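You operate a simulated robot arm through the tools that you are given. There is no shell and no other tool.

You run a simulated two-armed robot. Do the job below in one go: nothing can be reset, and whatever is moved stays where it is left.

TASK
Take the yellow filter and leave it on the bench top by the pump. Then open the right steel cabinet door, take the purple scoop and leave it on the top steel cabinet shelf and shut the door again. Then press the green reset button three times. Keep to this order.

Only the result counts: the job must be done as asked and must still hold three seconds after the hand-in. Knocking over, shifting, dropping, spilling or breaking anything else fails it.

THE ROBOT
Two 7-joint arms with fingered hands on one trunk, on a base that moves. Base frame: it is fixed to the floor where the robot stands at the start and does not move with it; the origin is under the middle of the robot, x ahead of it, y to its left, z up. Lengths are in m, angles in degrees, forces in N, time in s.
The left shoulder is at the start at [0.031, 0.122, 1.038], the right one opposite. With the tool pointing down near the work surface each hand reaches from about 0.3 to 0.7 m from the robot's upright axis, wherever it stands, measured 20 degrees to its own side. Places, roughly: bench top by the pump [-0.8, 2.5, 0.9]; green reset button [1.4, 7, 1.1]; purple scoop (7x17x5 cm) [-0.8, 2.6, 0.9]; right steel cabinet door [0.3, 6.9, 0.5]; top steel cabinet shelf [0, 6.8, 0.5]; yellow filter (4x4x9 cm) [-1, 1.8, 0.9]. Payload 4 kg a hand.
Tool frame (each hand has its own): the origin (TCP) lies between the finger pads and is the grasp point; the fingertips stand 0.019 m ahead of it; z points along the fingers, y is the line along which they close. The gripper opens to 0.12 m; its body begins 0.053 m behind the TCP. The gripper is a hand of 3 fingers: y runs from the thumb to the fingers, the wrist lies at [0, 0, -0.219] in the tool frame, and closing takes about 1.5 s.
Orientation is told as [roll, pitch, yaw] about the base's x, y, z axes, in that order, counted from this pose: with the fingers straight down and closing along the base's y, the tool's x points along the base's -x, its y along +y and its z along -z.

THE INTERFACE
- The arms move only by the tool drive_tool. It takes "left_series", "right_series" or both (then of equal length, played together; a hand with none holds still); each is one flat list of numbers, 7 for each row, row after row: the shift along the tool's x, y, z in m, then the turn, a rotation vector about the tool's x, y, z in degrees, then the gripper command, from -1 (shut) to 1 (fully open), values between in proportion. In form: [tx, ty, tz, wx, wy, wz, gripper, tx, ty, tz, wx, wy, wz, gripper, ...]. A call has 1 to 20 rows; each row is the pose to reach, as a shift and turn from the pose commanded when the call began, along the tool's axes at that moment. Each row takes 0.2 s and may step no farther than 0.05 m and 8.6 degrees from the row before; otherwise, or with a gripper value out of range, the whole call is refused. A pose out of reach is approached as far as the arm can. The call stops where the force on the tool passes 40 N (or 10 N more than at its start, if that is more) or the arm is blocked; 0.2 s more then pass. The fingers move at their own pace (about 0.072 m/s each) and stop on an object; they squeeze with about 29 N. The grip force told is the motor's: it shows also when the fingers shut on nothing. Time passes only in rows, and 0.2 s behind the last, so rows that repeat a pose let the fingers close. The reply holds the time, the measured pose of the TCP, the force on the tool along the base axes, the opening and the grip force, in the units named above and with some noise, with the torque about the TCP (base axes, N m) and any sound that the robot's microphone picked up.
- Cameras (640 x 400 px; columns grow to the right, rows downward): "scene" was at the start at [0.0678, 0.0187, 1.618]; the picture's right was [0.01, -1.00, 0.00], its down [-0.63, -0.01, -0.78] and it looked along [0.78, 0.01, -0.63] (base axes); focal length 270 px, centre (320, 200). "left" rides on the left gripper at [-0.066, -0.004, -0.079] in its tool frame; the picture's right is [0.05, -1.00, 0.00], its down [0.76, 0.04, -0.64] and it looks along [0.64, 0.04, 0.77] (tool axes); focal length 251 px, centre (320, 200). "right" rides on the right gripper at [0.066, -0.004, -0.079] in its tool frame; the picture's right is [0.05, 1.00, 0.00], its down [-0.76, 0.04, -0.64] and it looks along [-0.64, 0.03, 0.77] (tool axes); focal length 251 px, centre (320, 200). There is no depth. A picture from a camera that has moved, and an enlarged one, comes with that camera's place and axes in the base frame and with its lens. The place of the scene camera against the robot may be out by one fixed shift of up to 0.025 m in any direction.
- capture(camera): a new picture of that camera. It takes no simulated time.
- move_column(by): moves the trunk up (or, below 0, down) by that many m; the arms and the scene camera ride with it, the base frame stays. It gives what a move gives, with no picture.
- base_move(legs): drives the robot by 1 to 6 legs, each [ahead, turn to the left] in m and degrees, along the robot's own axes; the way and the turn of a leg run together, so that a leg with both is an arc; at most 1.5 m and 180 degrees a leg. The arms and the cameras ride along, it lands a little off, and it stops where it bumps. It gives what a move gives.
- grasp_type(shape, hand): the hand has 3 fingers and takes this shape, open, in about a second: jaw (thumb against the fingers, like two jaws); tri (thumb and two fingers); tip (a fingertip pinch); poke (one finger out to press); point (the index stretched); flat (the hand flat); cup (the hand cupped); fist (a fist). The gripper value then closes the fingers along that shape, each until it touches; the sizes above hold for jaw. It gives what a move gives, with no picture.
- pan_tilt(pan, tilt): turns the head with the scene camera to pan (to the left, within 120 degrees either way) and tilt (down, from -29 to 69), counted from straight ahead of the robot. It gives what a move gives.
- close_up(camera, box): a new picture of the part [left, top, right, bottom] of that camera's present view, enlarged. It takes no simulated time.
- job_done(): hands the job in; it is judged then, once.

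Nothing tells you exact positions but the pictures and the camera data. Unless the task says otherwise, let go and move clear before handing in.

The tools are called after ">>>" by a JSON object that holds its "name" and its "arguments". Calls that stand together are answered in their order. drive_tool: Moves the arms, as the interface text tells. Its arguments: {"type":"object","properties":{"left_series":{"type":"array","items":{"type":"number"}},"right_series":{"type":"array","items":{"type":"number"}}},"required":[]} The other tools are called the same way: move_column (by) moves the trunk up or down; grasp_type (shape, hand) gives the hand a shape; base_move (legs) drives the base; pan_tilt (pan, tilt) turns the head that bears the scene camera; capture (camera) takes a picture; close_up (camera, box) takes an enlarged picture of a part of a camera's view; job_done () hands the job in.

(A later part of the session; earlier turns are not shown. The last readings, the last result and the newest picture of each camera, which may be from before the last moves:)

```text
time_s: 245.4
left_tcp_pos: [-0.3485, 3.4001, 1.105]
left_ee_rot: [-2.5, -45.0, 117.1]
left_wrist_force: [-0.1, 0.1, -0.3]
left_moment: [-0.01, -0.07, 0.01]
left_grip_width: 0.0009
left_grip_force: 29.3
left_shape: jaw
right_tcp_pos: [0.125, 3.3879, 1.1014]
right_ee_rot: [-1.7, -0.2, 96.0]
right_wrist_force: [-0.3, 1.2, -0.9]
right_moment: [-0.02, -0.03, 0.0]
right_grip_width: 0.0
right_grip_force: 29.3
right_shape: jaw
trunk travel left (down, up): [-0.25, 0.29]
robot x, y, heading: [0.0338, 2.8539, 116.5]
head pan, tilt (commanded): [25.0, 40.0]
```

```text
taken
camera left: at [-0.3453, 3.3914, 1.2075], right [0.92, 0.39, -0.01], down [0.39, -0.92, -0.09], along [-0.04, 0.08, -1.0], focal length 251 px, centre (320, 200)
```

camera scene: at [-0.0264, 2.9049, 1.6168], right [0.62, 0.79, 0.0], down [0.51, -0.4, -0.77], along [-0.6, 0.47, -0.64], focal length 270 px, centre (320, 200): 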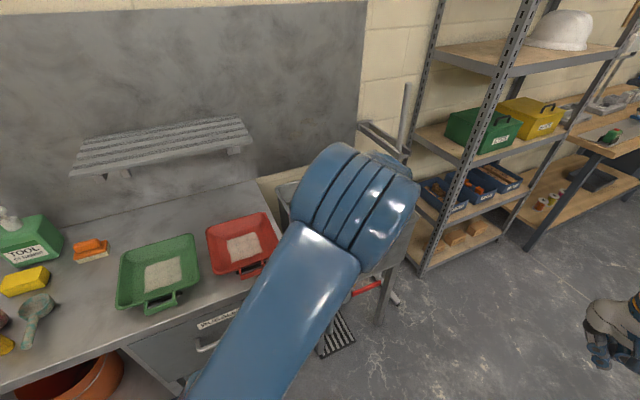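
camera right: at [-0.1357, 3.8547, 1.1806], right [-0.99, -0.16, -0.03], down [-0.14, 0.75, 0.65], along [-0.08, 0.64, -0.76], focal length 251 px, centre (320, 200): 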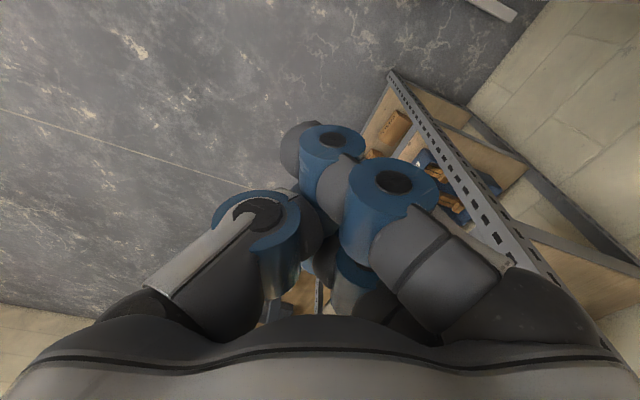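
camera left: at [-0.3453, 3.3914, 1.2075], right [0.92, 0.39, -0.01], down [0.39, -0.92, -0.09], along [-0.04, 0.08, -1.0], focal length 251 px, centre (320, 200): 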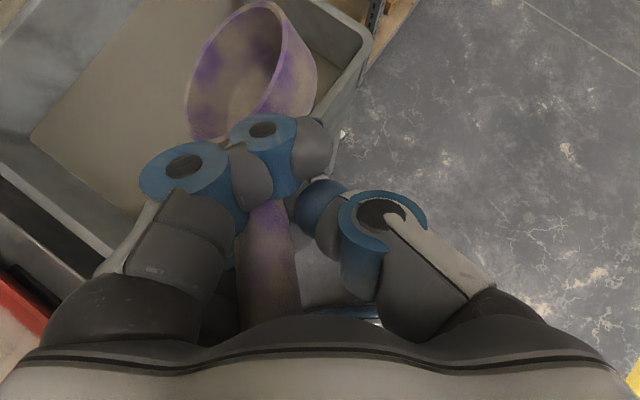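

The scoop has swung in line with the hand and is still caged, but gravity pulls it along the fingers. I'll tilt the hand up toward horizontal so it rests in the grip more safely.

>>> {"name": "drive_tool", "arguments": {"left_series": [0, 0, 0, 0, -5, 0, -1, 0, 0, 0, 0, -10, 0, -1, 0, 0, 0, 0, -15, 0, -1, 0, 0, 0, 0, -20, 0, -1, 0, 0, 0, 0, -25, 0, -1, 0, 0, 0, 0, -30, 0, -1, 0, 0, 0, 0, -35, 0, -1, 0, 0, 0, 0, -35, 0, -1]}}

>>> {"name": "capture", "arguments": {"camera": "left"}}

>>> {"name": "pan_tilt", "arguments": {"pan": 0, "tilt": 40}}

>>> {"name": "capture", "arguments": {"camera": "scene"}}

```text
time_s: 247.2
left_tcp_pos: [-0.3483, 3.4001, 1.1052]
left_ee_rot: [-10.2, -80.0, 125.4]
left_wrist_force: [-0.3, 0.6, -1.3]
left_moment: [-0.02, -0.06, -0.03]
left_grip_width: 0.0008
left_grip_force: 28.9
left_shape: jaw
right_tcp_pos: [0.1258, 3.3867, 1.1009]
right_ee_rot: [-1.6, -0.5, 96.1]
right_wrist_force: [-0.4, -1.0, -0.6]
right_moment: [0.02, -0.02, -0.02]
right_grip_width: 0.0
right_grip_force: 29.1
right_shape: jaw
trunk travel left (down, up): [-0.25, 0.29]
robot x, y, heading: [0.03, 2.8565, 116.5]
head pan, tilt (commanded): [25.0, 40.0]
```

```text
taken
camera left: at [-0.3193, 3.3398, 1.1842], right [0.91, 0.42, -0.02], down [0.31, -0.7, -0.64], along [-0.29, 0.58, -0.77], focal length 251 px, centre (320, 200)
```

left: 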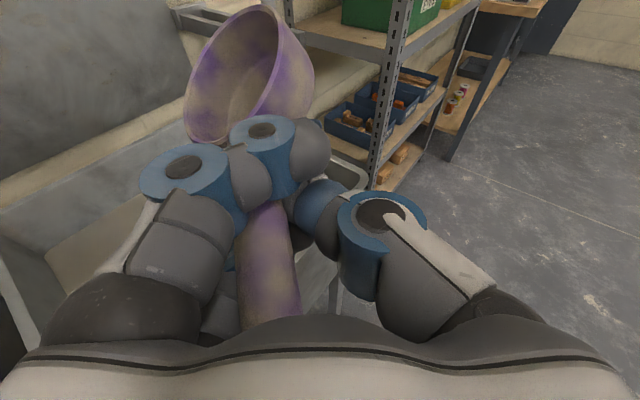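

```text
time_s: 248.1
left_tcp_pos: [-0.3492, 3.4004, 1.1049]
left_ee_rot: [-10.0, -79.8, 125.2]
left_wrist_force: [0.1, 0.8, -1.6]
left_moment: [-0.04, -0.04, 0.0]
left_grip_width: 0.0008
left_grip_force: 29.3
left_shape: jaw
right_tcp_pos: [0.1247, 3.3864, 1.1011]
right_ee_rot: [-1.8, -0.4, 96.0]
right_wrist_force: [0.3, 0.4, 0.2]
right_moment: [-0.02, -0.02, -0.02]
right_grip_width: 0.0
right_grip_force: 28.9
right_shape: jaw
trunk travel left (down, up): [-0.25, 0.29]
robot x, y, heading: [0.0312, 2.8568, 116.5]
head pan, tilt (commanded): [0.0, 40.0]
```

```text
taken
camera scene: at [0.0021, 2.9281, 1.6168], right [0.89, 0.45, 0.0], down [0.29, -0.57, -0.77], along [-0.34, 0.68, -0.64], focal length 270 px, centre (320, 200)
```

scene: 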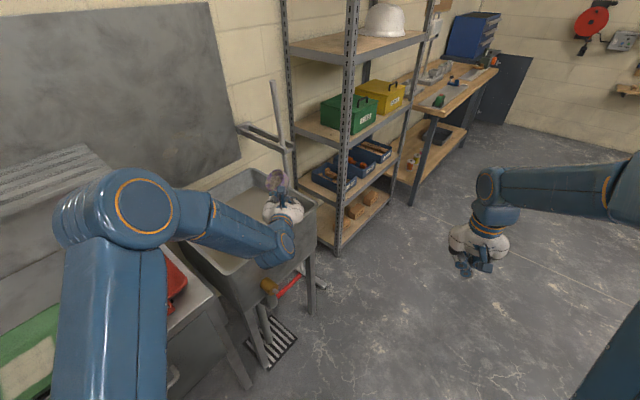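

The scoop now lies along the hand with the bowl ahead, resting securely. I'll turn right in small steps, checking each.

>>> {"name": "base_move", "arguments": {"legs": [[0, -12]]}}

>>> {"name": "base_move", "arguments": {"legs": [[0, -12]]}}

>>> {"name": "base_move", "arguments": {"legs": [[0, -12]]}}

>>> {"name": "capture", "arguments": {"camera": "left"}}

```text
time_s: 248.9
left_tcp_pos: [-0.3327, 3.4107, 1.1042]
left_ee_rot: [-9.4, -79.8, 122.9]
left_wrist_force: [0.0, -0.7, -1.5]
left_moment: [-0.05, -0.05, -0.02]
left_grip_width: 0.0003
left_grip_force: 28.8
left_shape: jaw
right_tcp_pos: [0.1409, 3.382, 1.1009]
right_ee_rot: [-1.6, -0.3, 94.2]
right_wrist_force: [-0.4, 0.3, 0.0]
right_moment: [0.02, 0.01, 0.01]
right_grip_width: 0.0
right_grip_force: 29.4
right_shape: jaw
trunk travel left (down, up): [-0.25, 0.29]
robot x, y, heading: [0.0302, 2.8554, 115.4]
head pan, tilt (commanded): [0.0, 40.0]
stopped in leg 1: the robot was blocked; the commanded pose is now the measured one
```

```text
time_s: 249.9
left_tcp_pos: [-0.2541, 3.4536, 1.1047]
left_ee_rot: [-9.7, -79.8, 115.1]
left_wrist_force: [0.4, -0.1, -1.6]
left_moment: [-0.08, -0.07, 0.01]
left_grip_width: 0.0004
left_grip_force: 28.8
left_shape: jaw
right_tcp_pos: [0.2097, 3.3607, 1.101]
right_ee_rot: [-1.5, -0.4, 86.2]
right_wrist_force: [-0.2, 0.7, 0.3]
right_moment: [-0.02, 0.05, -0.01]
right_grip_width: 0.0
right_grip_force: 28.7
right_shape: jaw
trunk travel left (down, up): [-0.25, 0.29]
robot x, y, heading: [0.0155, 2.8472, 107.6]
head pan, tilt (commanded): [0.0, 40.0]
stopped in leg 1: the robot was blocked; the commanded pose is now the measured one
```

```text
time_s: 251.1
left_tcp_pos: [-0.1354, 3.4951, 1.1039]
left_ee_rot: [-9.3, -79.8, 103.7]
left_wrist_force: [0.7, -0.2, -2.0]
left_moment: [-0.09, -0.06, 0.02]
left_grip_width: 0.001
left_grip_force: 29.2
left_shape: jaw
right_tcp_pos: [0.3026, 3.3126, 1.1002]
right_ee_rot: [-1.6, -0.2, 75.0]
right_wrist_force: [0.0, -0.2, 0.8]
right_moment: [0.0, 0.02, -0.02]
right_grip_width: 0.0
right_grip_force: 28.8
right_shape: jaw
trunk travel left (down, up): [-0.25, 0.29]
robot x, y, heading: [0.0042, 2.8496, 97.2]
head pan, tilt (commanded): [0.0, 40.0]
stopped in leg 1: the robot was blocked; the commanded pose is now the measured one
```

```text
taken
camera left: at [-0.1289, 3.4288, 1.1839], right [1.0, 0.07, -0.02], down [0.04, -0.77, -0.64], along [-0.06, 0.64, -0.77], focal length 251 px, centre (320, 200)
```

left: 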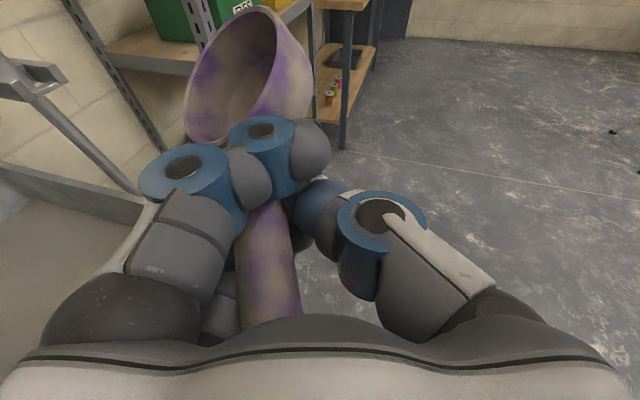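

Turning makes progress despite the "blocked" notes, and the scoop stays put. I'll keep turning.

>>> {"name": "base_move", "arguments": {"legs": [[0, -13]]}}

>>> {"name": "base_move", "arguments": {"legs": [[0, -13]]}}

```text
time_s: 252.3
left_tcp_pos: [0.0123, 3.5112, 1.1053]
left_ee_rot: [-9.8, -79.9, 91.3]
left_wrist_force: [0.2, 0.1, -0.3]
left_moment: [-0.07, -0.04, 0.02]
left_grip_width: 0.0006
left_grip_force: 28.8
left_shape: jaw
right_tcp_pos: [0.3989, 3.2371, 1.102]
right_ee_rot: [-1.6, -0.3, 62.1]
right_wrist_force: [0.9, -0.3, 0.5]
right_moment: [0.01, 0.02, 0.03]
right_grip_width: 0.0
right_grip_force: 29.6
right_shape: jaw
trunk travel left (down, up): [-0.25, 0.29]
robot x, y, heading: [-0.016, 2.8543, 84.3]
head pan, tilt (commanded): [0.0, 40.0]
```

```text
time_s: 253.6
left_tcp_pos: [0.1539, 3.4921, 1.1037]
left_ee_rot: [-9.6, -79.7, 78.3]
left_wrist_force: [0.1, 0.8, -1.3]
left_moment: [-0.04, 0.0, 0.0]
left_grip_width: 0.0009
left_grip_force: 28.5
left_shape: jaw
right_tcp_pos: [0.47, 3.1395, 1.1021]
right_ee_rot: [-1.6, -0.4, 49.4]
right_wrist_force: [0.2, -0.2, -0.8]
right_moment: [0.03, 0.02, 0.02]
right_grip_width: 0.0002
right_grip_force: 28.8
right_shape: jaw
trunk travel left (down, up): [-0.25, 0.29]
robot x, y, heading: [-0.0252, 2.8542, 72.3]
head pan, tilt (commanded): [0.0, 40.0]
stopped in leg 1: the robot was blocked; the commanded pose is now the measured one
```

Heading is now 72°, along the shelf line with clearance. I'll drive on, checking each leg's result before the next.

>>> {"name": "base_move", "arguments": {"legs": [[0.6, -5]]}}

```text
time_s: 254.9
left_tcp_pos: [0.1818, 3.5612, 1.1003]
left_ee_rot: [-9.8, -79.4, 77.9]
left_wrist_force: [0.0, 0.4, -1.7]
left_moment: [-0.06, -0.02, 0.03]
left_grip_width: 0.0008
left_grip_force: 28.8
left_shape: jaw
right_tcp_pos: [0.4944, 3.2054, 1.1003]
right_ee_rot: [-1.9, -0.2, 48.9]
right_wrist_force: [0.2, 1.6, 0.5]
right_moment: [-0.04, -0.03, 0.02]
right_grip_width: 0.0
right_grip_force: 28.7
right_shape: jaw
trunk travel left (down, up): [-0.25, 0.29]
robot x, y, heading: [-0.0049, 2.9204, 72.4]
head pan, tilt (commanded): [0.0, 40.0]
stopped in leg 1: the robot was blocked; the commanded pose is now the measured one
```

Blocked again after only 7 cm, so there may be something real by the base. Let me look down around it.

>>> {"name": "pan_tilt", "arguments": {"pan": 0, "tilt": 69}}

>>> {"name": "capture", "arguments": {"camera": "scene"}}

>>> {"name": "pan_tilt", "arguments": {"pan": 70, "tilt": 65}}

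>>> {"name": "capture", "arguments": {"camera": "scene"}}

>>> {"name": "pan_tilt", "arguments": {"pan": 120, "tilt": 60}}

>>> {"name": "capture", "arguments": {"camera": "scene"}}

>>> {"name": "pan_tilt", "arguments": {"pan": -80, "tilt": 60}}

>>> {"name": "capture", "arguments": {"camera": "scene"}}

```text
time_s: 255.8
left_tcp_pos: [0.1808, 3.5577, 1.1041]
left_ee_rot: [-9.9, -79.6, 78.3]
left_wrist_force: [-0.6, 0.3, -1.5]
left_moment: [-0.08, -0.03, -0.01]
left_grip_width: 0.0008
left_grip_force: 28.7
left_shape: jaw
right_tcp_pos: [0.4928, 3.2019, 1.1023]
right_ee_rot: [-1.7, -0.5, 48.9]
right_wrist_force: [0.1, -0.4, 0.6]
right_moment: [0.04, -0.01, 0.02]
right_grip_width: 0.0002
right_grip_force: 29.2
right_shape: jaw
trunk travel left (down, up): [-0.25, 0.29]
robot x, y, heading: [-0.0057, 2.9247, 72.2]
head pan, tilt (commanded): [0.0, 68.8]
```

```text
taken
camera scene: at [0.0062, 2.9738, 1.5807], right [0.95, -0.31, 0.0], down [-0.29, -0.89, -0.36], along [0.11, 0.34, -0.93], focal length 270 px, centre (320, 200)
```

scene: 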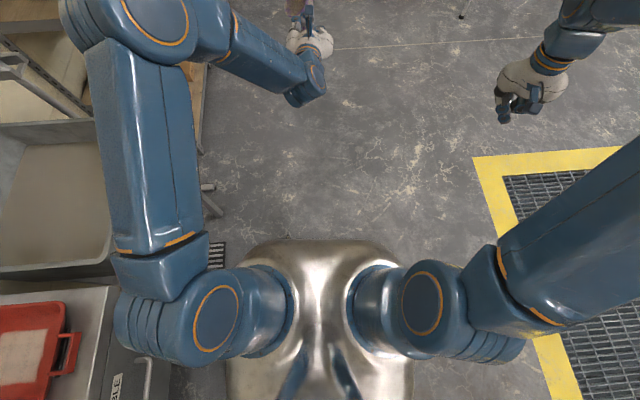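

```text
time_s: 257.2
left_tcp_pos: [0.1801, 3.5563, 1.1037]
left_ee_rot: [-10.0, -79.8, 78.2]
left_wrist_force: [-0.1, 0.8, -0.5]
left_moment: [-0.05, -0.02, 0.0]
left_grip_width: 0.0007
left_grip_force: 29.6
left_shape: jaw
right_tcp_pos: [0.4929, 3.2014, 1.1017]
right_ee_rot: [-1.7, -0.5, 48.9]
right_wrist_force: [0.1, -0.1, 0.7]
right_moment: [-0.03, -0.02, 0.02]
right_grip_width: 0.0
right_grip_force: 29.0
right_shape: jaw
trunk travel left (down, up): [-0.25, 0.29]
robot x, y, heading: [-0.0077, 2.9235, 71.9]
head pan, tilt (commanded): [70.0, 65.0]
```

```text
taken
camera scene: at [-0.0592, 2.957, 1.5845], right [0.62, 0.79, 0.0], down [0.71, -0.56, -0.42], along [-0.33, 0.26, -0.91], focal length 270 px, centre (320, 200)
```

scene: 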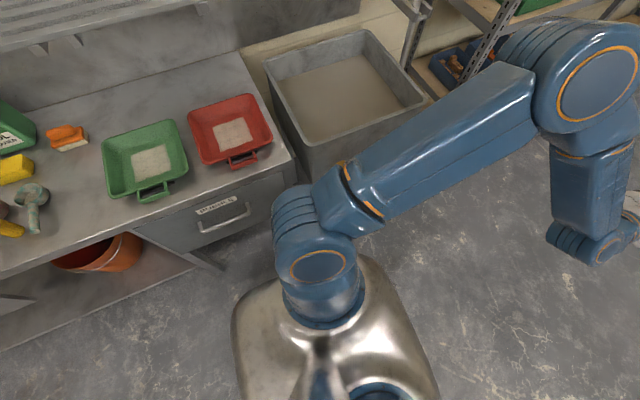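

```text
time_s: 258.4
left_tcp_pos: [0.1797, 3.5562, 1.1035]
left_ee_rot: [-10.0, -79.8, 78.3]
left_wrist_force: [0.3, 0.2, -1.9]
left_moment: [-0.03, -0.01, 0.01]
left_grip_width: 0.0006
left_grip_force: 29.1
left_shape: jaw
right_tcp_pos: [0.4932, 3.2015, 1.1023]
right_ee_rot: [-1.8, -0.4, 48.9]
right_wrist_force: [0.9, -0.2, 0.2]
right_moment: [-0.01, 0.01, 0.04]
right_grip_width: 0.0
right_grip_force: 28.9
right_shape: jaw
trunk travel left (down, up): [-0.25, 0.29]
robot x, y, heading: [-0.0071, 2.9201, 72.1]
head pan, tilt (commanded): [120.0, 60.0]
```

```text
taken
camera scene: at [-0.0766, 2.9057, 1.5901], right [-0.21, 0.98, 0.0], down [0.85, 0.18, -0.5], along [-0.49, -0.1, -0.87], focal length 270 px, centre (320, 200)
```

scene: 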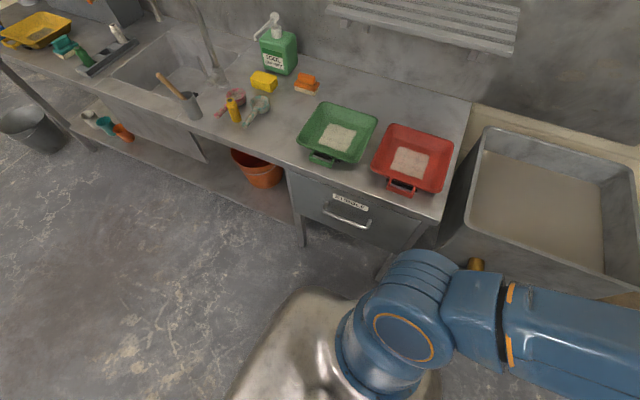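

```text
time_s: 261.3
left_tcp_pos: [0.1793, 3.5568, 1.1035]
left_ee_rot: [-10.0, -79.9, 78.2]
left_wrist_force: [0.3, -0.1, -1.7]
left_moment: [-0.08, -0.01, 0.0]
left_grip_width: 0.0008
left_grip_force: 29.2
left_shape: jaw
right_tcp_pos: [0.4939, 3.201, 1.1018]
right_ee_rot: [-1.7, -0.5, 48.9]
right_wrist_force: [0.4, 0.0, -0.1]
right_moment: [0.01, -0.02, 0.01]
right_grip_width: 0.0
right_grip_force: 29.3
right_shape: jaw
trunk travel left (down, up): [-0.25, 0.29]
robot x, y, heading: [-0.0081, 2.9228, 72.2]
head pan, tilt (commanded): [-80.0, 60.0]
```

```text
taken
camera scene: at [0.0546, 2.9104, 1.5901], right [-0.14, -0.99, 0.0], down [-0.86, 0.12, -0.5], along [0.5, -0.07, -0.87], focal length 270 px, centre (320, 200)
```

scene: 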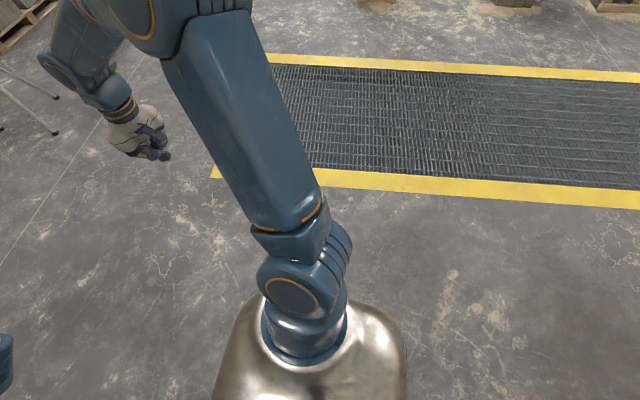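

I see nothing touching the base; the stops seem tied to right-hand turning. I'll try a straight leg.

>>> {"name": "base_move", "arguments": {"legs": [[0.5, 0]]}}

```text
time_s: 264.2
left_tcp_pos: [0.3426, 4.0295, 1.1044]
left_ee_rot: [-9.8, -79.7, 77.6]
left_wrist_force: [0.0, -0.1, -1.7]
left_moment: [-0.06, -0.05, -0.03]
left_grip_width: 0.001
left_grip_force: 28.9
left_shape: jaw
right_tcp_pos: [0.6521, 3.6717, 1.1013]
right_ee_rot: [-1.7, -0.4, 48.3]
right_wrist_force: [-0.4, -0.2, -0.4]
right_moment: [0.0, 0.04, 0.03]
right_grip_width: 0.0001
right_grip_force: 28.7
right_shape: jaw
trunk travel left (down, up): [-0.25, 0.29]
robot x, y, heading: [0.1436, 3.4012, 71.6]
head pan, tilt (commanded): [-80.0, 60.0]
```

Straight driving works. I'll continue straight toward the cabinet in stages.

>>> {"name": "base_move", "arguments": {"legs": [[1.2, 0]]}}

>>> {"name": "capture", "arguments": {"camera": "left"}}

```text
time_s: 270.2
left_tcp_pos: [0.7187, 5.1376, 1.1043]
left_ee_rot: [-10.0, -79.7, 77.5]
left_wrist_force: [0.5, 1.2, -1.6]
left_moment: [-0.04, -0.03, 0.01]
left_grip_width: 0.0009
left_grip_force: 29.4
left_shape: jaw
right_tcp_pos: [1.0266, 4.7758, 1.1016]
right_ee_rot: [-1.7, -0.4, 48.1]
right_wrist_force: [-0.2, -0.3, -0.3]
right_moment: [-0.03, 0.02, 0.02]
right_grip_width: 0.0
right_grip_force: 29.5
right_shape: jaw
trunk travel left (down, up): [-0.25, 0.29]
robot x, y, heading: [0.5196, 4.5026, 71.3]
head pan, tilt (commanded): [-80.0, 60.0]
```

```text
taken
camera left: at [0.6944, 5.0752, 1.1835], right [0.92, -0.39, -0.02], down [-0.31, -0.7, -0.64], along [0.23, 0.6, -0.77], focal length 251 px, centre (320, 200)
```

left: 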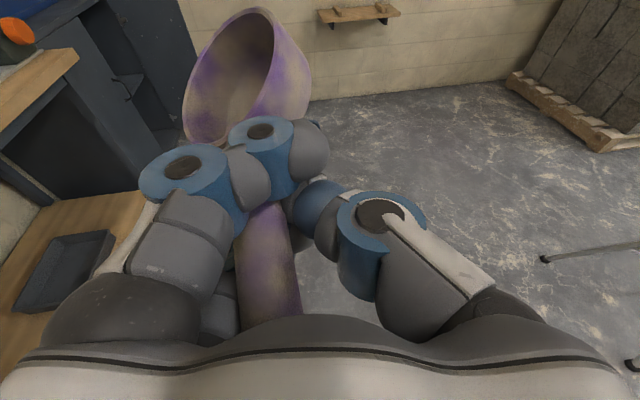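

>>> {"name": "base_move", "arguments": {"legs": [[1.0, 0]]}}

>>> {"name": "base_move", "arguments": {"legs": [[0.75, 0]]}}

>>> {"name": "pan_tilt", "arguments": {"pan": 60, "tilt": 35}}

>>> {"name": "capture", "arguments": {"camera": "scene"}}

```text
time_s: 275.4
left_tcp_pos: [1.0285, 6.0893, 1.1033]
left_ee_rot: [-10.0, -79.7, 78.0]
left_wrist_force: [1.5, 0.3, -1.4]
left_moment: [-0.05, -0.02, 0.0]
left_grip_width: 0.001
left_grip_force: 28.6
left_shape: jaw
right_tcp_pos: [1.3401, 5.7317, 1.102]
right_ee_rot: [-1.7, -0.4, 48.8]
right_wrist_force: [0.3, -0.8, 0.2]
right_moment: [-0.02, -0.03, 0.04]
right_grip_width: 0.0
right_grip_force: 29.2
right_shape: jaw
trunk travel left (down, up): [-0.25, 0.29]
robot x, y, heading: [0.8415, 5.4552, 71.6]
head pan, tilt (commanded): [-80.0, 60.0]
```

```text
time_s: 279.4
left_tcp_pos: [1.2553, 6.7859, 1.1041]
left_ee_rot: [-9.9, -79.7, 78.0]
left_wrist_force: [-1.1, -0.1, -2.0]
left_moment: [-0.07, -0.03, 0.02]
left_grip_width: 0.001
left_grip_force: 28.6
left_shape: jaw
right_tcp_pos: [1.569, 6.4298, 1.102]
right_ee_rot: [-1.7, -0.4, 48.6]
right_wrist_force: [-0.5, 0.5, 0.0]
right_moment: [-0.01, -0.02, -0.01]
right_grip_width: 0.0001
right_grip_force: 29.4
right_shape: jaw
trunk travel left (down, up): [-0.25, 0.29]
robot x, y, heading: [1.0695, 6.1538, 71.8]
head pan, tilt (commanded): [-80.0, 60.0]
```

```text
time_s: 281.6
left_tcp_pos: [1.2558, 6.7864, 1.1048]
left_ee_rot: [-10.1, -79.6, 78.0]
left_wrist_force: [-0.2, 0.2, -1.7]
left_moment: [-0.09, -0.03, -0.01]
left_grip_width: 0.0008
left_grip_force: 29.1
left_shape: jaw
right_tcp_pos: [1.5684, 6.429, 1.1022]
right_ee_rot: [-1.7, -0.5, 48.7]
right_wrist_force: [-1.1, -0.2, -0.3]
right_moment: [0.0, 0.02, -0.01]
right_grip_width: 0.0
right_grip_force: 28.9
right_shape: jaw
trunk travel left (down, up): [-0.25, 0.29]
robot x, y, heading: [1.0688, 6.1551, 71.9]
head pan, tilt (commanded): [60.0, 35.0]
```

```text
taken
camera scene: at [1.0038, 6.2144, 1.6244], right [0.75, 0.67, 0.0], down [0.38, -0.43, -0.82], along [-0.55, 0.61, -0.57], focal length 270 px, centre (320, 200)
```

scene: 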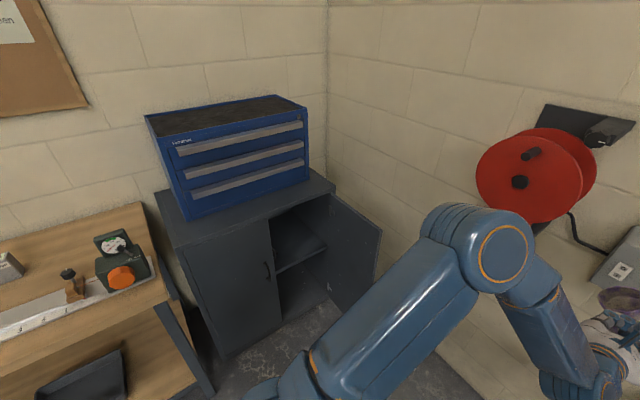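

The left hand with the scoop is close to the reel and button box on the far wall, so I'll back up first, then turn left in small steps.

>>> {"name": "base_move", "arguments": {"legs": [[-0.22, 0]]}}

>>> {"name": "base_move", "arguments": {"legs": [[0, 16]]}}

>>> {"name": "base_move", "arguments": {"legs": [[0, 16]]}}

>>> {"name": "base_move", "arguments": {"legs": [[0, 16]]}}

```text
time_s: 283.3
left_tcp_pos: [1.1872, 6.5719, 1.1053]
left_ee_rot: [-9.9, -79.8, 78.0]
left_wrist_force: [-0.1, 0.4, -1.6]
left_moment: [-0.08, 0.02, 0.0]
left_grip_width: 0.0007
left_grip_force: 28.9
left_shape: jaw
right_tcp_pos: [1.499, 6.2135, 1.1033]
right_ee_rot: [-1.7, -0.5, 48.5]
right_wrist_force: [-0.7, 0.5, -0.7]
right_moment: [0.03, 0.01, -0.02]
right_grip_width: 0.0
right_grip_force: 29.1
right_shape: jaw
trunk travel left (down, up): [-0.25, 0.29]
robot x, y, heading: [0.9934, 5.9413, 71.9]
head pan, tilt (commanded): [60.0, 35.0]
```

```text
time_s: 284.6
left_tcp_pos: [1.0023, 6.5968, 1.1043]
left_ee_rot: [-10.0, -79.6, 94.2]
left_wrist_force: [-0.1, -0.3, -1.2]
left_moment: [-0.07, -0.06, -0.02]
left_grip_width: 0.0008
left_grip_force: 29.1
left_shape: jaw
right_tcp_pos: [1.4015, 6.3409, 1.1022]
right_ee_rot: [-1.7, -0.5, 64.8]
right_wrist_force: [-0.2, -0.2, -0.6]
right_moment: [-0.02, -0.04, -0.02]
right_grip_width: 0.0
right_grip_force: 29.1
right_shape: jaw
trunk travel left (down, up): [-0.25, 0.29]
robot x, y, heading: [1.0218, 5.9358, 87.7]
head pan, tilt (commanded): [60.0, 35.0]
```

```text
time_s: 286.0
left_tcp_pos: [0.8235, 6.5644, 1.1038]
left_ee_rot: [-9.8, -79.6, 109.8]
left_wrist_force: [0.7, 0.2, -1.9]
left_moment: [-0.07, -0.07, 0.02]
left_grip_width: 0.0009
left_grip_force: 29.2
left_shape: jaw
right_tcp_pos: [1.2772, 6.4273, 1.102]
right_ee_rot: [-1.7, -0.5, 80.6]
right_wrist_force: [0.1, -0.4, 0.0]
right_moment: [0.02, 0.01, 0.02]
right_grip_width: 0.0001
right_grip_force: 29.2
right_shape: jaw
trunk travel left (down, up): [-0.25, 0.29]
robot x, y, heading: [1.0431, 5.9364, 103.4]
head pan, tilt (commanded): [60.0, 35.0]
```

```text
time_s: 287.2
left_tcp_pos: [0.6848, 6.496, 1.1035]
left_ee_rot: [-10.2, -79.5, 124.0]
left_wrist_force: [-1.3, -0.7, -1.2]
left_moment: [-0.06, -0.02, -0.01]
left_grip_width: 0.0008
left_grip_force: 29.5
left_shape: jaw
right_tcp_pos: [1.1589, 6.4701, 1.1018]
right_ee_rot: [-1.8, -0.5, 94.5]
right_wrist_force: [-0.3, -0.1, 0.7]
right_moment: [0.02, -0.03, 0.0]
right_grip_width: 0.0
right_grip_force: 29.1
right_shape: jaw
trunk travel left (down, up): [-0.25, 0.29]
robot x, y, heading: [1.0567, 5.944, 116.2]
head pan, tilt (commanded): [60.0, 35.0]
stopped in leg 1: the robot was blocked; the commanded pose is now the measured one
```

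>>> {"name": "base_move", "arguments": {"legs": [[0, 16]]}}

>>> {"name": "base_move", "arguments": {"legs": [[0, 16]]}}

>>> {"name": "base_move", "arguments": {"legs": [[0, 14]]}}

>>> {"name": "capture", "arguments": {"camera": "left"}}

```text
time_s: 288.4
left_tcp_pos: [0.5906, 6.4169, 1.1036]
left_ee_rot: [-10.0, -79.5, 134.6]
left_wrist_force: [-0.5, 0.1, -1.6]
left_moment: [-0.02, -0.06, -0.03]
left_grip_width: 0.0007
left_grip_force: 28.7
left_shape: jaw
right_tcp_pos: [1.0613, 6.4815, 1.1025]
right_ee_rot: [-1.7, -0.5, 105.2]
right_wrist_force: [-0.4, 0.6, 0.1]
right_moment: [0.0, -0.01, 0.02]
right_grip_width: 0.0002
right_grip_force: 29.2
right_shape: jaw
trunk travel left (down, up): [-0.25, 0.29]
robot x, y, heading: [1.0717, 5.9516, 126.4]
head pan, tilt (commanded): [60.0, 35.0]
stopped in leg 1: the robot was blocked; the commanded pose is now the measured one
```

```text
time_s: 289.7
left_tcp_pos: [0.479, 6.2705, 1.1033]
left_ee_rot: [-9.9, -79.7, 150.4]
left_wrist_force: [0.8, 0.4, -0.7]
left_moment: [-0.01, 0.0, -0.03]
left_grip_width: 0.0008
left_grip_force: 29.1
left_shape: jaw
right_tcp_pos: [0.914, 6.4617, 1.1021]
right_ee_rot: [-1.7, -0.4, 121.3]
right_wrist_force: [-0.3, -0.3, 0.3]
right_moment: [-0.01, 0.01, -0.01]
right_grip_width: 0.0
right_grip_force: 28.9
right_shape: jaw
trunk travel left (down, up): [-0.25, 0.29]
robot x, y, heading: [1.0798, 5.9704, 142.7]
head pan, tilt (commanded): [60.0, 35.0]
```

```text
time_s: 290.9
left_tcp_pos: [0.4221, 6.118, 1.1037]
left_ee_rot: [-9.9, -79.7, 164.3]
left_wrist_force: [0.3, -0.3, -2.5]
left_moment: [-0.05, -0.08, -0.01]
left_grip_width: 0.0009
left_grip_force: 29.6
left_shape: jaw
right_tcp_pos: [0.7985, 6.4083, 1.1022]
right_ee_rot: [-1.8, -0.5, 134.9]
right_wrist_force: [0.4, -0.2, 0.8]
right_moment: [0.01, 0.03, 0.0]
right_grip_width: 0.0001
right_grip_force: 29.2
right_shape: jaw
trunk travel left (down, up): [-0.25, 0.29]
robot x, y, heading: [1.0842, 5.9898, 156.7]
head pan, tilt (commanded): [60.0, 35.0]
```

```text
taken
camera left: at [0.482, 6.0916, 1.1835], right [0.44, 0.9, -0.02], down [0.68, -0.35, -0.64], along [-0.58, 0.27, -0.77], focal length 251 px, centre (320, 200)
```

left: 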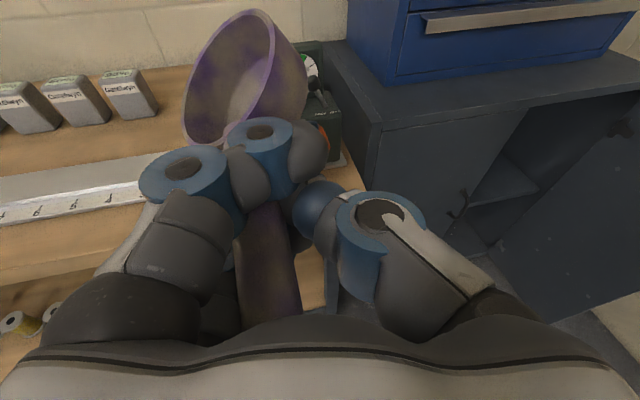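

The scoop is still well held. I'll tuck the right hand back and up so it stays clear of the open door, then shift over toward the cabinet opening.

>>> {"name": "drive_tool", "arguments": {"right_series": [0.025, 0, -0.0375, 0, 0, 0, -1, 0.05, 0, -0.075, 0, 0, 0, -1, 0.075, 0, -0.1125, 0, 0, 0, -1, 0.1, 0, -0.15, 0, 0, 0, -1]}}

>>> {"name": "base_move", "arguments": {"legs": [[0, -16]]}}

>>> {"name": "base_move", "arguments": {"legs": [[0, -16]]}}

>>> {"name": "base_move", "arguments": {"legs": [[0, -14]]}}

```text
time_s: 291.9
left_tcp_pos: [0.4234, 6.1194, 1.1045]
left_ee_rot: [-10.0, -79.7, 164.4]
left_wrist_force: [-0.6, -1.8, -0.9]
left_moment: [0.0, -0.04, 0.01]
left_grip_width: 0.0009
left_grip_force: 28.8
left_shape: jaw
right_tcp_pos: [0.8682, 6.3334, 1.2519]
right_ee_rot: [-1.7, -0.5, 135.0]
right_wrist_force: [0.2, -1.1, -0.1]
right_moment: [-0.01, 0.0, 0.02]
right_grip_width: 0.0
right_grip_force: 28.8
right_shape: jaw
trunk travel left (down, up): [-0.25, 0.29]
robot x, y, heading: [1.0865, 5.9902, 156.9]
head pan, tilt (commanded): [60.0, 35.0]
```

```text
time_s: 293.3
left_tcp_pos: [0.4789, 6.2882, 1.1024]
left_ee_rot: [-10.0, -79.5, 148.9]
left_wrist_force: [-0.3, -0.2, -1.4]
left_moment: [-0.01, -0.08, 0.03]
left_grip_width: 0.0007
left_grip_force: 28.5
left_shape: jaw
right_tcp_pos: [0.965, 6.3768, 1.2511]
right_ee_rot: [-1.7, -0.6, 119.5]
right_wrist_force: [1.0, 0.5, -0.6]
right_moment: [-0.01, 0.01, -0.05]
right_grip_width: 0.0001
right_grip_force: 28.9
right_shape: jaw
trunk travel left (down, up): [-0.25, 0.29]
robot x, y, heading: [1.0731, 5.9747, 142.4]
head pan, tilt (commanded): [60.0, 35.0]
stopped in leg 1: the robot was blocked; the commanded pose is now the measured one
```

```text
time_s: 294.6
left_tcp_pos: [0.5872, 6.437, 1.1037]
left_ee_rot: [-10.1, -79.6, 133.1]
left_wrist_force: [0.7, 0.6, -0.4]
left_moment: [-0.04, -0.08, 0.0]
left_grip_width: 0.0008
left_grip_force: 28.2
left_shape: jaw
right_tcp_pos: [1.0785, 6.3908, 1.252]
right_ee_rot: [-1.6, -0.6, 103.7]
right_wrist_force: [-0.6, 0.5, -0.4]
right_moment: [-0.03, -0.01, -0.01]
right_grip_width: 0.0
right_grip_force: 28.9
right_shape: jaw
trunk travel left (down, up): [-0.25, 0.29]
robot x, y, heading: [1.0585, 5.9657, 126.4]
head pan, tilt (commanded): [60.0, 35.0]
```

```text
time_s: 295.9
left_tcp_pos: [0.7132, 6.5362, 1.1033]
left_ee_rot: [-10.1, -79.6, 119.7]
left_wrist_force: [0.2, -0.5, -0.9]
left_moment: [-0.07, -0.05, -0.01]
left_grip_width: 0.0009
left_grip_force: 29.0
left_shape: jaw
right_tcp_pos: [1.1807, 6.3753, 1.2509]
right_ee_rot: [-1.6, -0.6, 90.0]
right_wrist_force: [0.4, 0.3, -0.4]
right_moment: [0.01, 0.0, -0.01]
right_grip_width: 0.0
right_grip_force: 28.7
right_shape: jaw
trunk travel left (down, up): [-0.25, 0.29]
robot x, y, heading: [1.0441, 5.96, 112.5]
head pan, tilt (commanded): [60.0, 35.0]
```

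>>> {"name": "base_move", "arguments": {"legs": [[0.45, 0]]}}

>>> {"name": "base_move", "arguments": {"legs": [[0, 16]]}}

>>> {"name": "base_move", "arguments": {"legs": [[0, 16]]}}

>>> {"name": "pan_tilt", "arguments": {"pan": 0, "tilt": 40}}

>>> {"name": "capture", "arguments": {"camera": "scene"}}

>>> {"name": "capture", "arguments": {"camera": "left"}}

```text
time_s: 298.6
left_tcp_pos: [0.5402, 6.9532, 1.102]
left_ee_rot: [-10.1, -79.7, 119.6]
left_wrist_force: [-0.2, -0.5, -0.2]
left_moment: [-0.04, -0.03, 0.03]
left_grip_width: 0.0012
left_grip_force: 29.2
left_shape: jaw
right_tcp_pos: [1.0067, 6.7937, 1.2519]
right_ee_rot: [-1.5, -0.5, 89.9]
right_wrist_force: [-0.8, 0.6, 0.2]
right_moment: [0.01, -0.02, -0.02]
right_grip_width: 0.0001
right_grip_force: 29.6
right_shape: jaw
trunk travel left (down, up): [-0.25, 0.29]
robot x, y, heading: [0.8714, 6.3768, 112.4]
head pan, tilt (commanded): [60.0, 35.0]
```

```text
time_s: 299.8
left_tcp_pos: [0.4282, 6.8711, 1.1013]
left_ee_rot: [-10.2, -79.5, 132.0]
left_wrist_force: [-0.9, 0.5, -1.8]
left_moment: [-0.04, -0.08, -0.05]
left_grip_width: 0.001
left_grip_force: 29.2
left_shape: jaw
right_tcp_pos: [0.9187, 6.8132, 1.2517]
right_ee_rot: [-1.7, -0.5, 102.2]
right_wrist_force: [-0.9, -0.4, -0.1]
right_moment: [-0.01, 0.0, 0.0]
right_grip_width: 0.0002
right_grip_force: 28.9
right_shape: jaw
trunk travel left (down, up): [-0.25, 0.29]
robot x, y, heading: [0.8817, 6.3825, 123.6]
head pan, tilt (commanded): [60.0, 35.0]
stopped in leg 1: the robot was blocked; the commanded pose is now the measured one
```

```text
time_s: 301.1
left_tcp_pos: [0.309, 6.7298, 1.1035]
left_ee_rot: [-10.1, -79.4, 147.7]
left_wrist_force: [-0.2, -0.4, -1.5]
left_moment: [0.02, -0.1, -0.05]
left_grip_width: 0.0008
left_grip_force: 29.0
left_shape: jaw
right_tcp_pos: [0.7958, 6.8072, 1.252]
right_ee_rot: [-1.6, -0.5, 118.2]
right_wrist_force: [-0.5, 0.1, -0.1]
right_moment: [-0.02, -0.01, 0.01]
right_grip_width: 0.0
right_grip_force: 29.3
right_shape: jaw
trunk travel left (down, up): [-0.25, 0.29]
robot x, y, heading: [0.8958, 6.3952, 139.7]
head pan, tilt (commanded): [60.0, 35.0]
```

```text
time_s: 302.4
left_tcp_pos: [0.3096, 6.7294, 1.1033]
left_ee_rot: [-9.8, -79.5, 147.7]
left_wrist_force: [-1.3, -0.3, -0.8]
left_moment: [-0.03, -0.08, 0.01]
left_grip_width: 0.0009
left_grip_force: 29.0
left_shape: jaw
right_tcp_pos: [0.7972, 6.808, 1.2521]
right_ee_rot: [-1.6, -0.5, 118.3]
right_wrist_force: [0.2, 0.7, -0.3]
right_moment: [0.01, 0.04, 0.0]
right_grip_width: 0.0
right_grip_force: 29.1
right_shape: jaw
trunk travel left (down, up): [-0.25, 0.29]
robot x, y, heading: [0.8942, 6.3951, 139.5]
head pan, tilt (commanded): [0.0, 40.0]
```

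```text
taken
camera scene: at [0.8447, 6.4559, 1.6168], right [0.64, 0.77, 0.0], down [0.49, -0.41, -0.77], along [-0.59, 0.49, -0.64], focal length 270 px, centre (320, 200)
```

scene: 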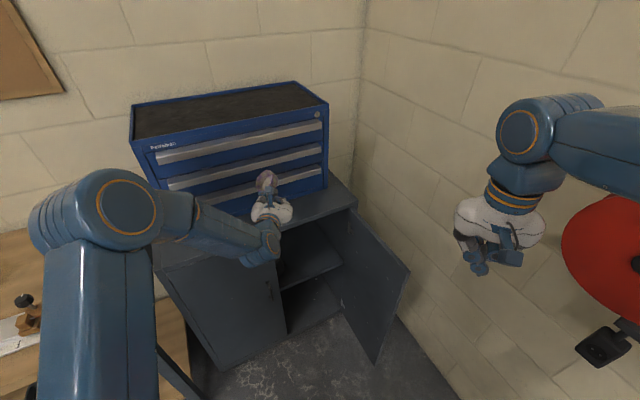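

```text
taken
camera left: at [0.3586, 6.6858, 1.1825], right [0.68, 0.73, -0.02], down [0.56, -0.53, -0.64], along [-0.48, 0.42, -0.77], focal length 251 px, centre (320, 200)
```

left: 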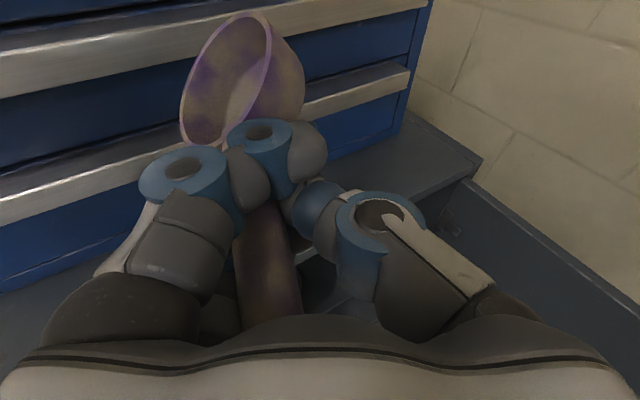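

The scoop is now right in front of the toolbox, so I'll back off straight away, then lower the trunk.

>>> {"name": "base_move", "arguments": {"legs": [[-0.25, 0]]}}

>>> {"name": "move_column", "arguments": {"by": -0.24}}

>>> {"name": "capture", "arguments": {"camera": "scene"}}

>>> {"name": "capture", "arguments": {"camera": "left"}}

```text
time_s: 304.2
left_tcp_pos: [0.5039, 6.57, 1.1039]
left_ee_rot: [-10.1, -79.7, 147.4]
left_wrist_force: [0.7, -0.2, -0.9]
left_moment: [-0.03, -0.06, 0.0]
left_grip_width: 0.0012
left_grip_force: 29.1
left_shape: jaw
right_tcp_pos: [0.9919, 6.6445, 1.2518]
right_ee_rot: [-1.6, -0.6, 117.9]
right_wrist_force: [0.6, -0.4, -0.1]
right_moment: [-0.01, 0.01, 0.0]
right_grip_width: 0.0001
right_grip_force: 29.1
right_shape: jaw
trunk travel left (down, up): [-0.25, 0.29]
robot x, y, heading: [1.0852, 6.2355, 139.6]
head pan, tilt (commanded): [0.0, 40.0]
```

```text
time_s: 306.8
left_tcp_pos: [0.5029, 6.5703, 0.8627]
left_ee_rot: [-10.0, -79.5, 147.4]
left_wrist_force: [-0.1, 0.6, -2.0]
left_moment: [-0.04, -0.04, 0.05]
left_grip_width: 0.001
left_grip_force: 29.1
left_shape: jaw
right_tcp_pos: [0.9904, 6.6456, 1.0126]
right_ee_rot: [-1.5, -0.6, 117.8]
right_wrist_force: [-0.8, 0.2, 0.4]
right_moment: [-0.02, -0.03, 0.01]
right_grip_width: 0.0
right_grip_force: 29.0
right_shape: jaw
trunk travel left (down, up): [-0.01, 0.53]
robot x, y, heading: [1.0851, 6.2322, 139.5]
head pan, tilt (commanded): [0.0, 40.0]
```

```text
taken
camera scene: at [1.037, 6.2935, 1.3769], right [0.65, 0.76, 0.0], down [0.49, -0.42, -0.77], along [-0.58, 0.5, -0.64], focal length 270 px, centre (320, 200)
```

scene: 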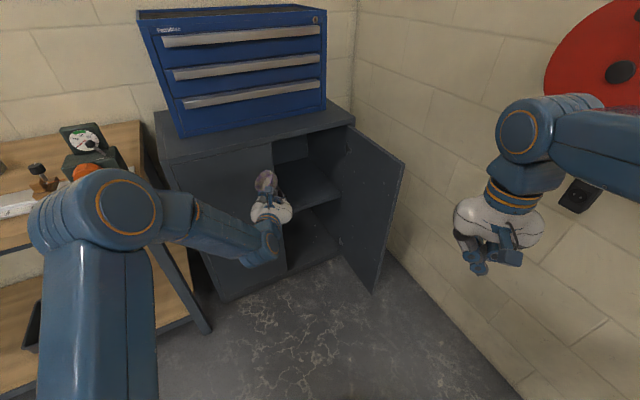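

```text
taken
camera left: at [0.5522, 6.5258, 0.9426], right [0.68, 0.73, -0.02], down [0.55, -0.54, -0.64], along [-0.48, 0.42, -0.77], focal length 251 px, centre (320, 200)
```

left: 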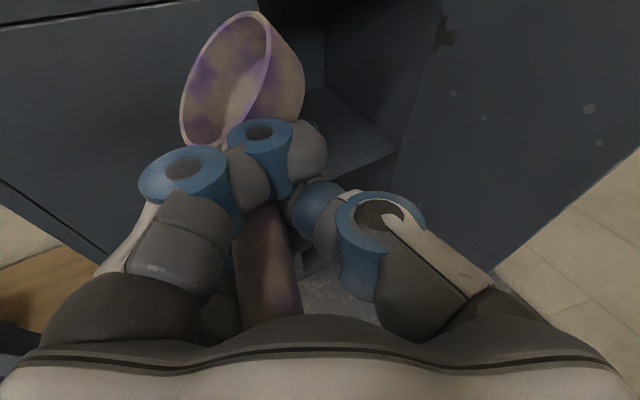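

The open door and shelf are in view and the scoop hangs clear in front of the left door. I'll lower the left hand straight down to just above shelf level.

>>> {"name": "drive_tool", "arguments": {"left_series": [0.0426, 0.0014, 0.0078, 0, 0, 0, -1, 0.0852, 0.0028, 0.0155, 0, 0, 0, -1, 0.1278, 0.0042, 0.0233, 0, 0, 0, -1, 0.1704, 0.0055, 0.031, 0, 0, 0, -1, 0.213, 0.0069, 0.0388, 0, 0, 0, -1, 0.2556, 0.0083, 0.0465, 0, 0, 0, -1, 0.2556, 0.0083, 0.0465, 0, 0, 0, -1]}}

>>> {"name": "capture", "arguments": {"camera": "scene"}}

>>> {"name": "capture", "arguments": {"camera": "left"}}

```text
time_s: 308.4
left_tcp_pos: [0.5013, 6.5696, 0.6036]
left_ee_rot: [-10.0, -79.5, 147.4]
left_wrist_force: [0.4, 0.2, -0.7]
left_moment: [-0.04, -0.1, 0.01]
left_grip_width: 0.0006
left_grip_force: 29.1
left_shape: jaw
right_tcp_pos: [0.9909, 6.6448, 1.0116]
right_ee_rot: [-1.6, -0.4, 118.0]
right_wrist_force: [0.1, -1.1, 0.2]
right_moment: [0.02, 0.02, 0.01]
right_grip_width: 0.0
right_grip_force: 28.4
right_shape: jaw
trunk travel left (down, up): [-0.01, 0.53]
robot x, y, heading: [1.0861, 6.2361, 139.5]
head pan, tilt (commanded): [0.0, 40.0]
```

```text
taken
camera scene: at [1.037, 6.2935, 1.3768], right [0.65, 0.76, 0.0], down [0.49, -0.42, -0.77], along [-0.58, 0.5, -0.64], focal length 270 px, centre (320, 200)
```

scene: 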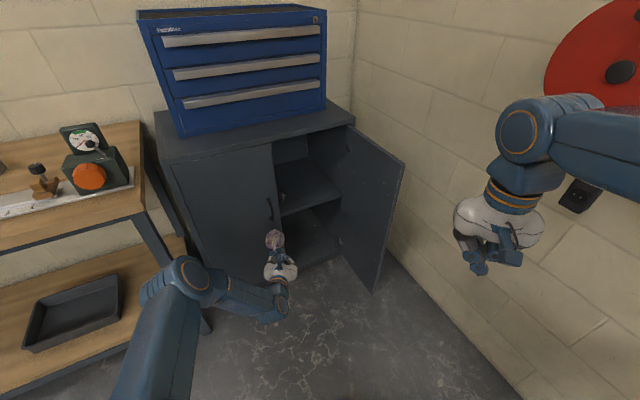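

```text
taken
camera left: at [0.5511, 6.5254, 0.6828], right [0.68, 0.73, -0.02], down [0.55, -0.54, -0.64], along [-0.48, 0.42, -0.77], focal length 251 px, centre (320, 200)
```

left: 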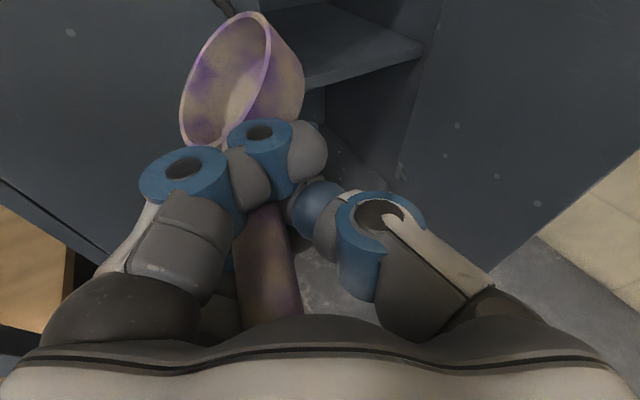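

The arm is now below the head camera's view and the shelf is in clear sight. I'll zoom in on the shelf from both cameras to measure it.

>>> {"name": "close_up", "arguments": {"camera": "scene", "box": [250, 110, 420, 270]}}

>>> {"name": "close_up", "arguments": {"camera": "left", "box": [160, 0, 480, 200]}}

```text
2.50 times, centred on (335, 190) of scene
camera zoom: at [1.037, 6.2935, 1.3768], right [0.65, 0.76, 0.0], down [0.49, -0.42, -0.77], along [-0.58, 0.5, -0.64], focal length 675 px, centre (282, 225)
```

zoom: 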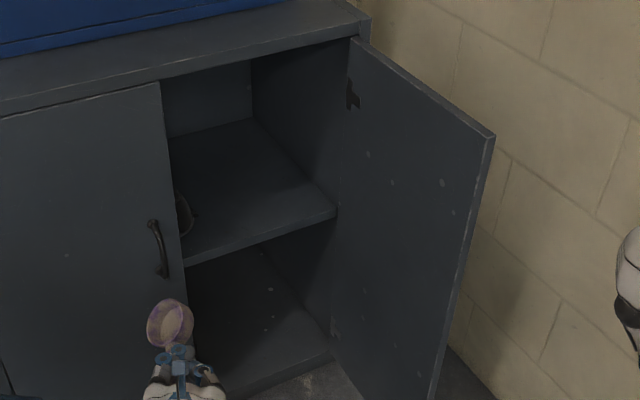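

```text
2.00 times, centred on (320, 100) of left
camera zoom: at [0.5511, 6.5254, 0.6828], right [0.68, 0.73, -0.02], down [0.55, -0.54, -0.64], along [-0.48, 0.42, -0.77], focal length 503 px, centre (320, 400)
```

zoom: 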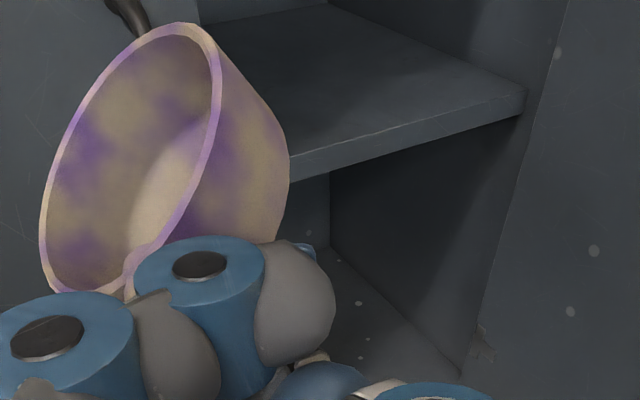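

The shelf top is at z≈0.48 with its front edge about 3 cm behind the door plane, clear on the right half. I'll shift the hand right by 12 cm and tilt it slightly so the scoop lies level.

>>> {"name": "drive_tool", "arguments": {"left_series": [0, -0.03, 0, 0, 3.75, 3.75, -1, 0, -0.06, 0, 0, 7.5, 7.5, -1, 0, -0.09, 0, 0, 11.25, 11.25, -1, 0, -0.12, 0, 0, 15, 15, -1, 0, -0.12, 0, 0, 15, 15, -1]}}

>>> {"name": "capture", "arguments": {"camera": "left"}}

>>> {"name": "close_up", "arguments": {"camera": "scene", "box": [220, 130, 420, 330]}}

```text
time_s: 309.6
left_tcp_pos: [0.5842, 6.6578, 0.6068]
left_ee_rot: [26.7, -61.4, 108.9]
left_wrist_force: [0.4, -0.7, -1.8]
left_moment: [-0.02, -0.05, 0.03]
left_grip_width: 0.0007
left_grip_force: 29.6
left_shape: jaw
right_tcp_pos: [0.9901, 6.6457, 1.0124]
right_ee_rot: [-1.6, -0.5, 117.9]
right_wrist_force: [-0.1, 0.5, -0.5]
right_moment: [-0.02, 0.01, 0.0]
right_grip_width: 0.0
right_grip_force: 29.3
right_shape: jaw
trunk travel left (down, up): [-0.01, 0.53]
robot x, y, heading: [1.086, 6.2333, 140.0]
head pan, tilt (commanded): [0.0, 40.0]
```

```text
taken
camera left: at [0.6303, 6.6436, 0.6983], right [0.72, 0.64, -0.26], down [0.53, -0.76, -0.39], along [-0.45, 0.14, -0.88], focal length 251 px, centre (320, 200)
```

left: 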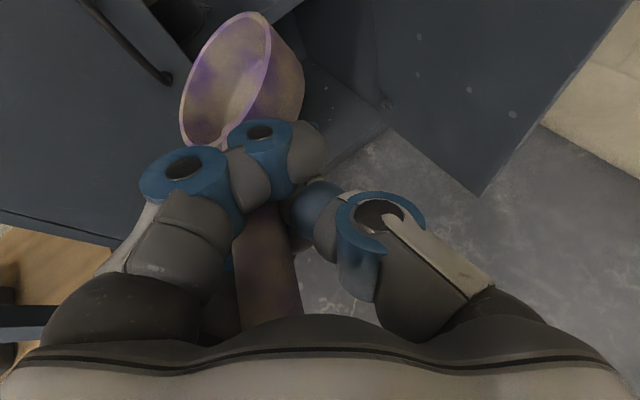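

```text
2.00 times, centred on (320, 230) of scene
camera zoom: at [1.037, 6.2936, 1.3768], right [0.65, 0.76, 0.0], down [0.49, -0.42, -0.77], along [-0.58, 0.5, -0.64], focal length 540 px, centre (320, 140)
```

zoom: 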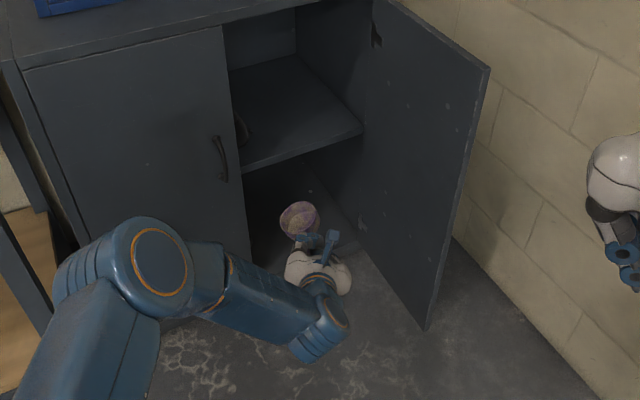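

The scoop now lies level with its opening up. The elbow would come close to the left door if I drove in, so I'll extend the arm itself first and look again.

>>> {"name": "drive_tool", "arguments": {"left_series": [-0.0152, 0.0092, 0.0358, 0, 0, 0, -1, -0.0304, 0.0184, 0.0716, 0, 0, 0, -1, -0.0457, 0.0276, 0.1074, 0, 0, 0, -1, -0.0609, 0.0368, 0.1432, 0, 0, 0, -1, -0.0761, 0.046, 0.179, 0, 0, 0, -1, -0.0761, 0.046, 0.179, 0, 0, 0, -1]}}

>>> {"name": "capture", "arguments": {"camera": "scene"}}

>>> {"name": "capture", "arguments": {"camera": "left"}}

```text
time_s: 310.9
left_tcp_pos: [0.4445, 6.7323, 0.6188]
left_ee_rot: [26.6, -61.5, 109.1]
left_wrist_force: [0.3, -0.2, -0.6]
left_moment: [0.02, -0.13, -0.01]
left_grip_width: 0.0008
left_grip_force: 29.3
left_shape: jaw
left hand out of reach, approached as far as the arm can: row 4, 5, 6
right_tcp_pos: [0.9907, 6.6457, 1.0114]
right_ee_rot: [-1.5, -0.5, 117.9]
right_wrist_force: [0.6, -0.4, 0.0]
right_moment: [0.02, -0.01, 0.03]
right_grip_width: 0.0001
right_grip_force: 29.1
right_shape: jaw
trunk travel left (down, up): [-0.01, 0.53]
robot x, y, heading: [1.0843, 6.2332, 139.6]
head pan, tilt (commanded): [0.0, 40.0]
```

```text
taken
camera scene: at [1.0368, 6.293, 1.3768], right [0.65, 0.76, 0.0], down [0.49, -0.42, -0.77], along [-0.58, 0.5, -0.64], focal length 270 px, centre (320, 200)
```

scene: 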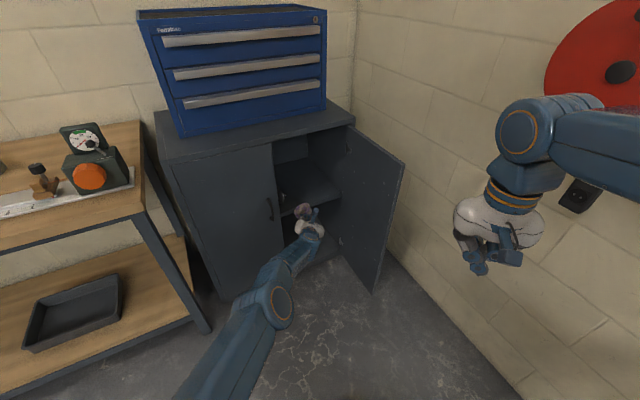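

```text
taken
camera left: at [0.4903, 6.7174, 0.71], right [0.72, 0.64, -0.26], down [0.53, -0.76, -0.39], along [-0.45, 0.14, -0.88], focal length 251 px, centre (320, 200)
```

left: 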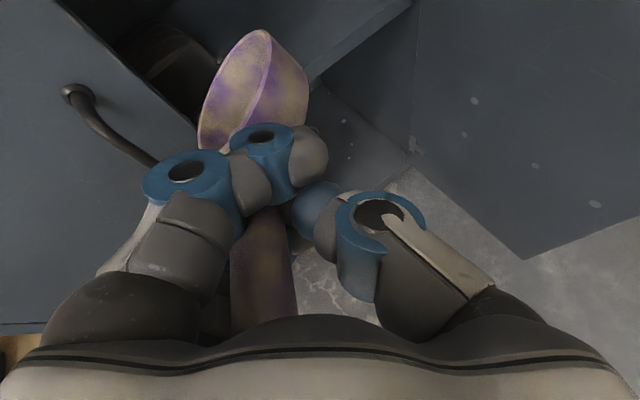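

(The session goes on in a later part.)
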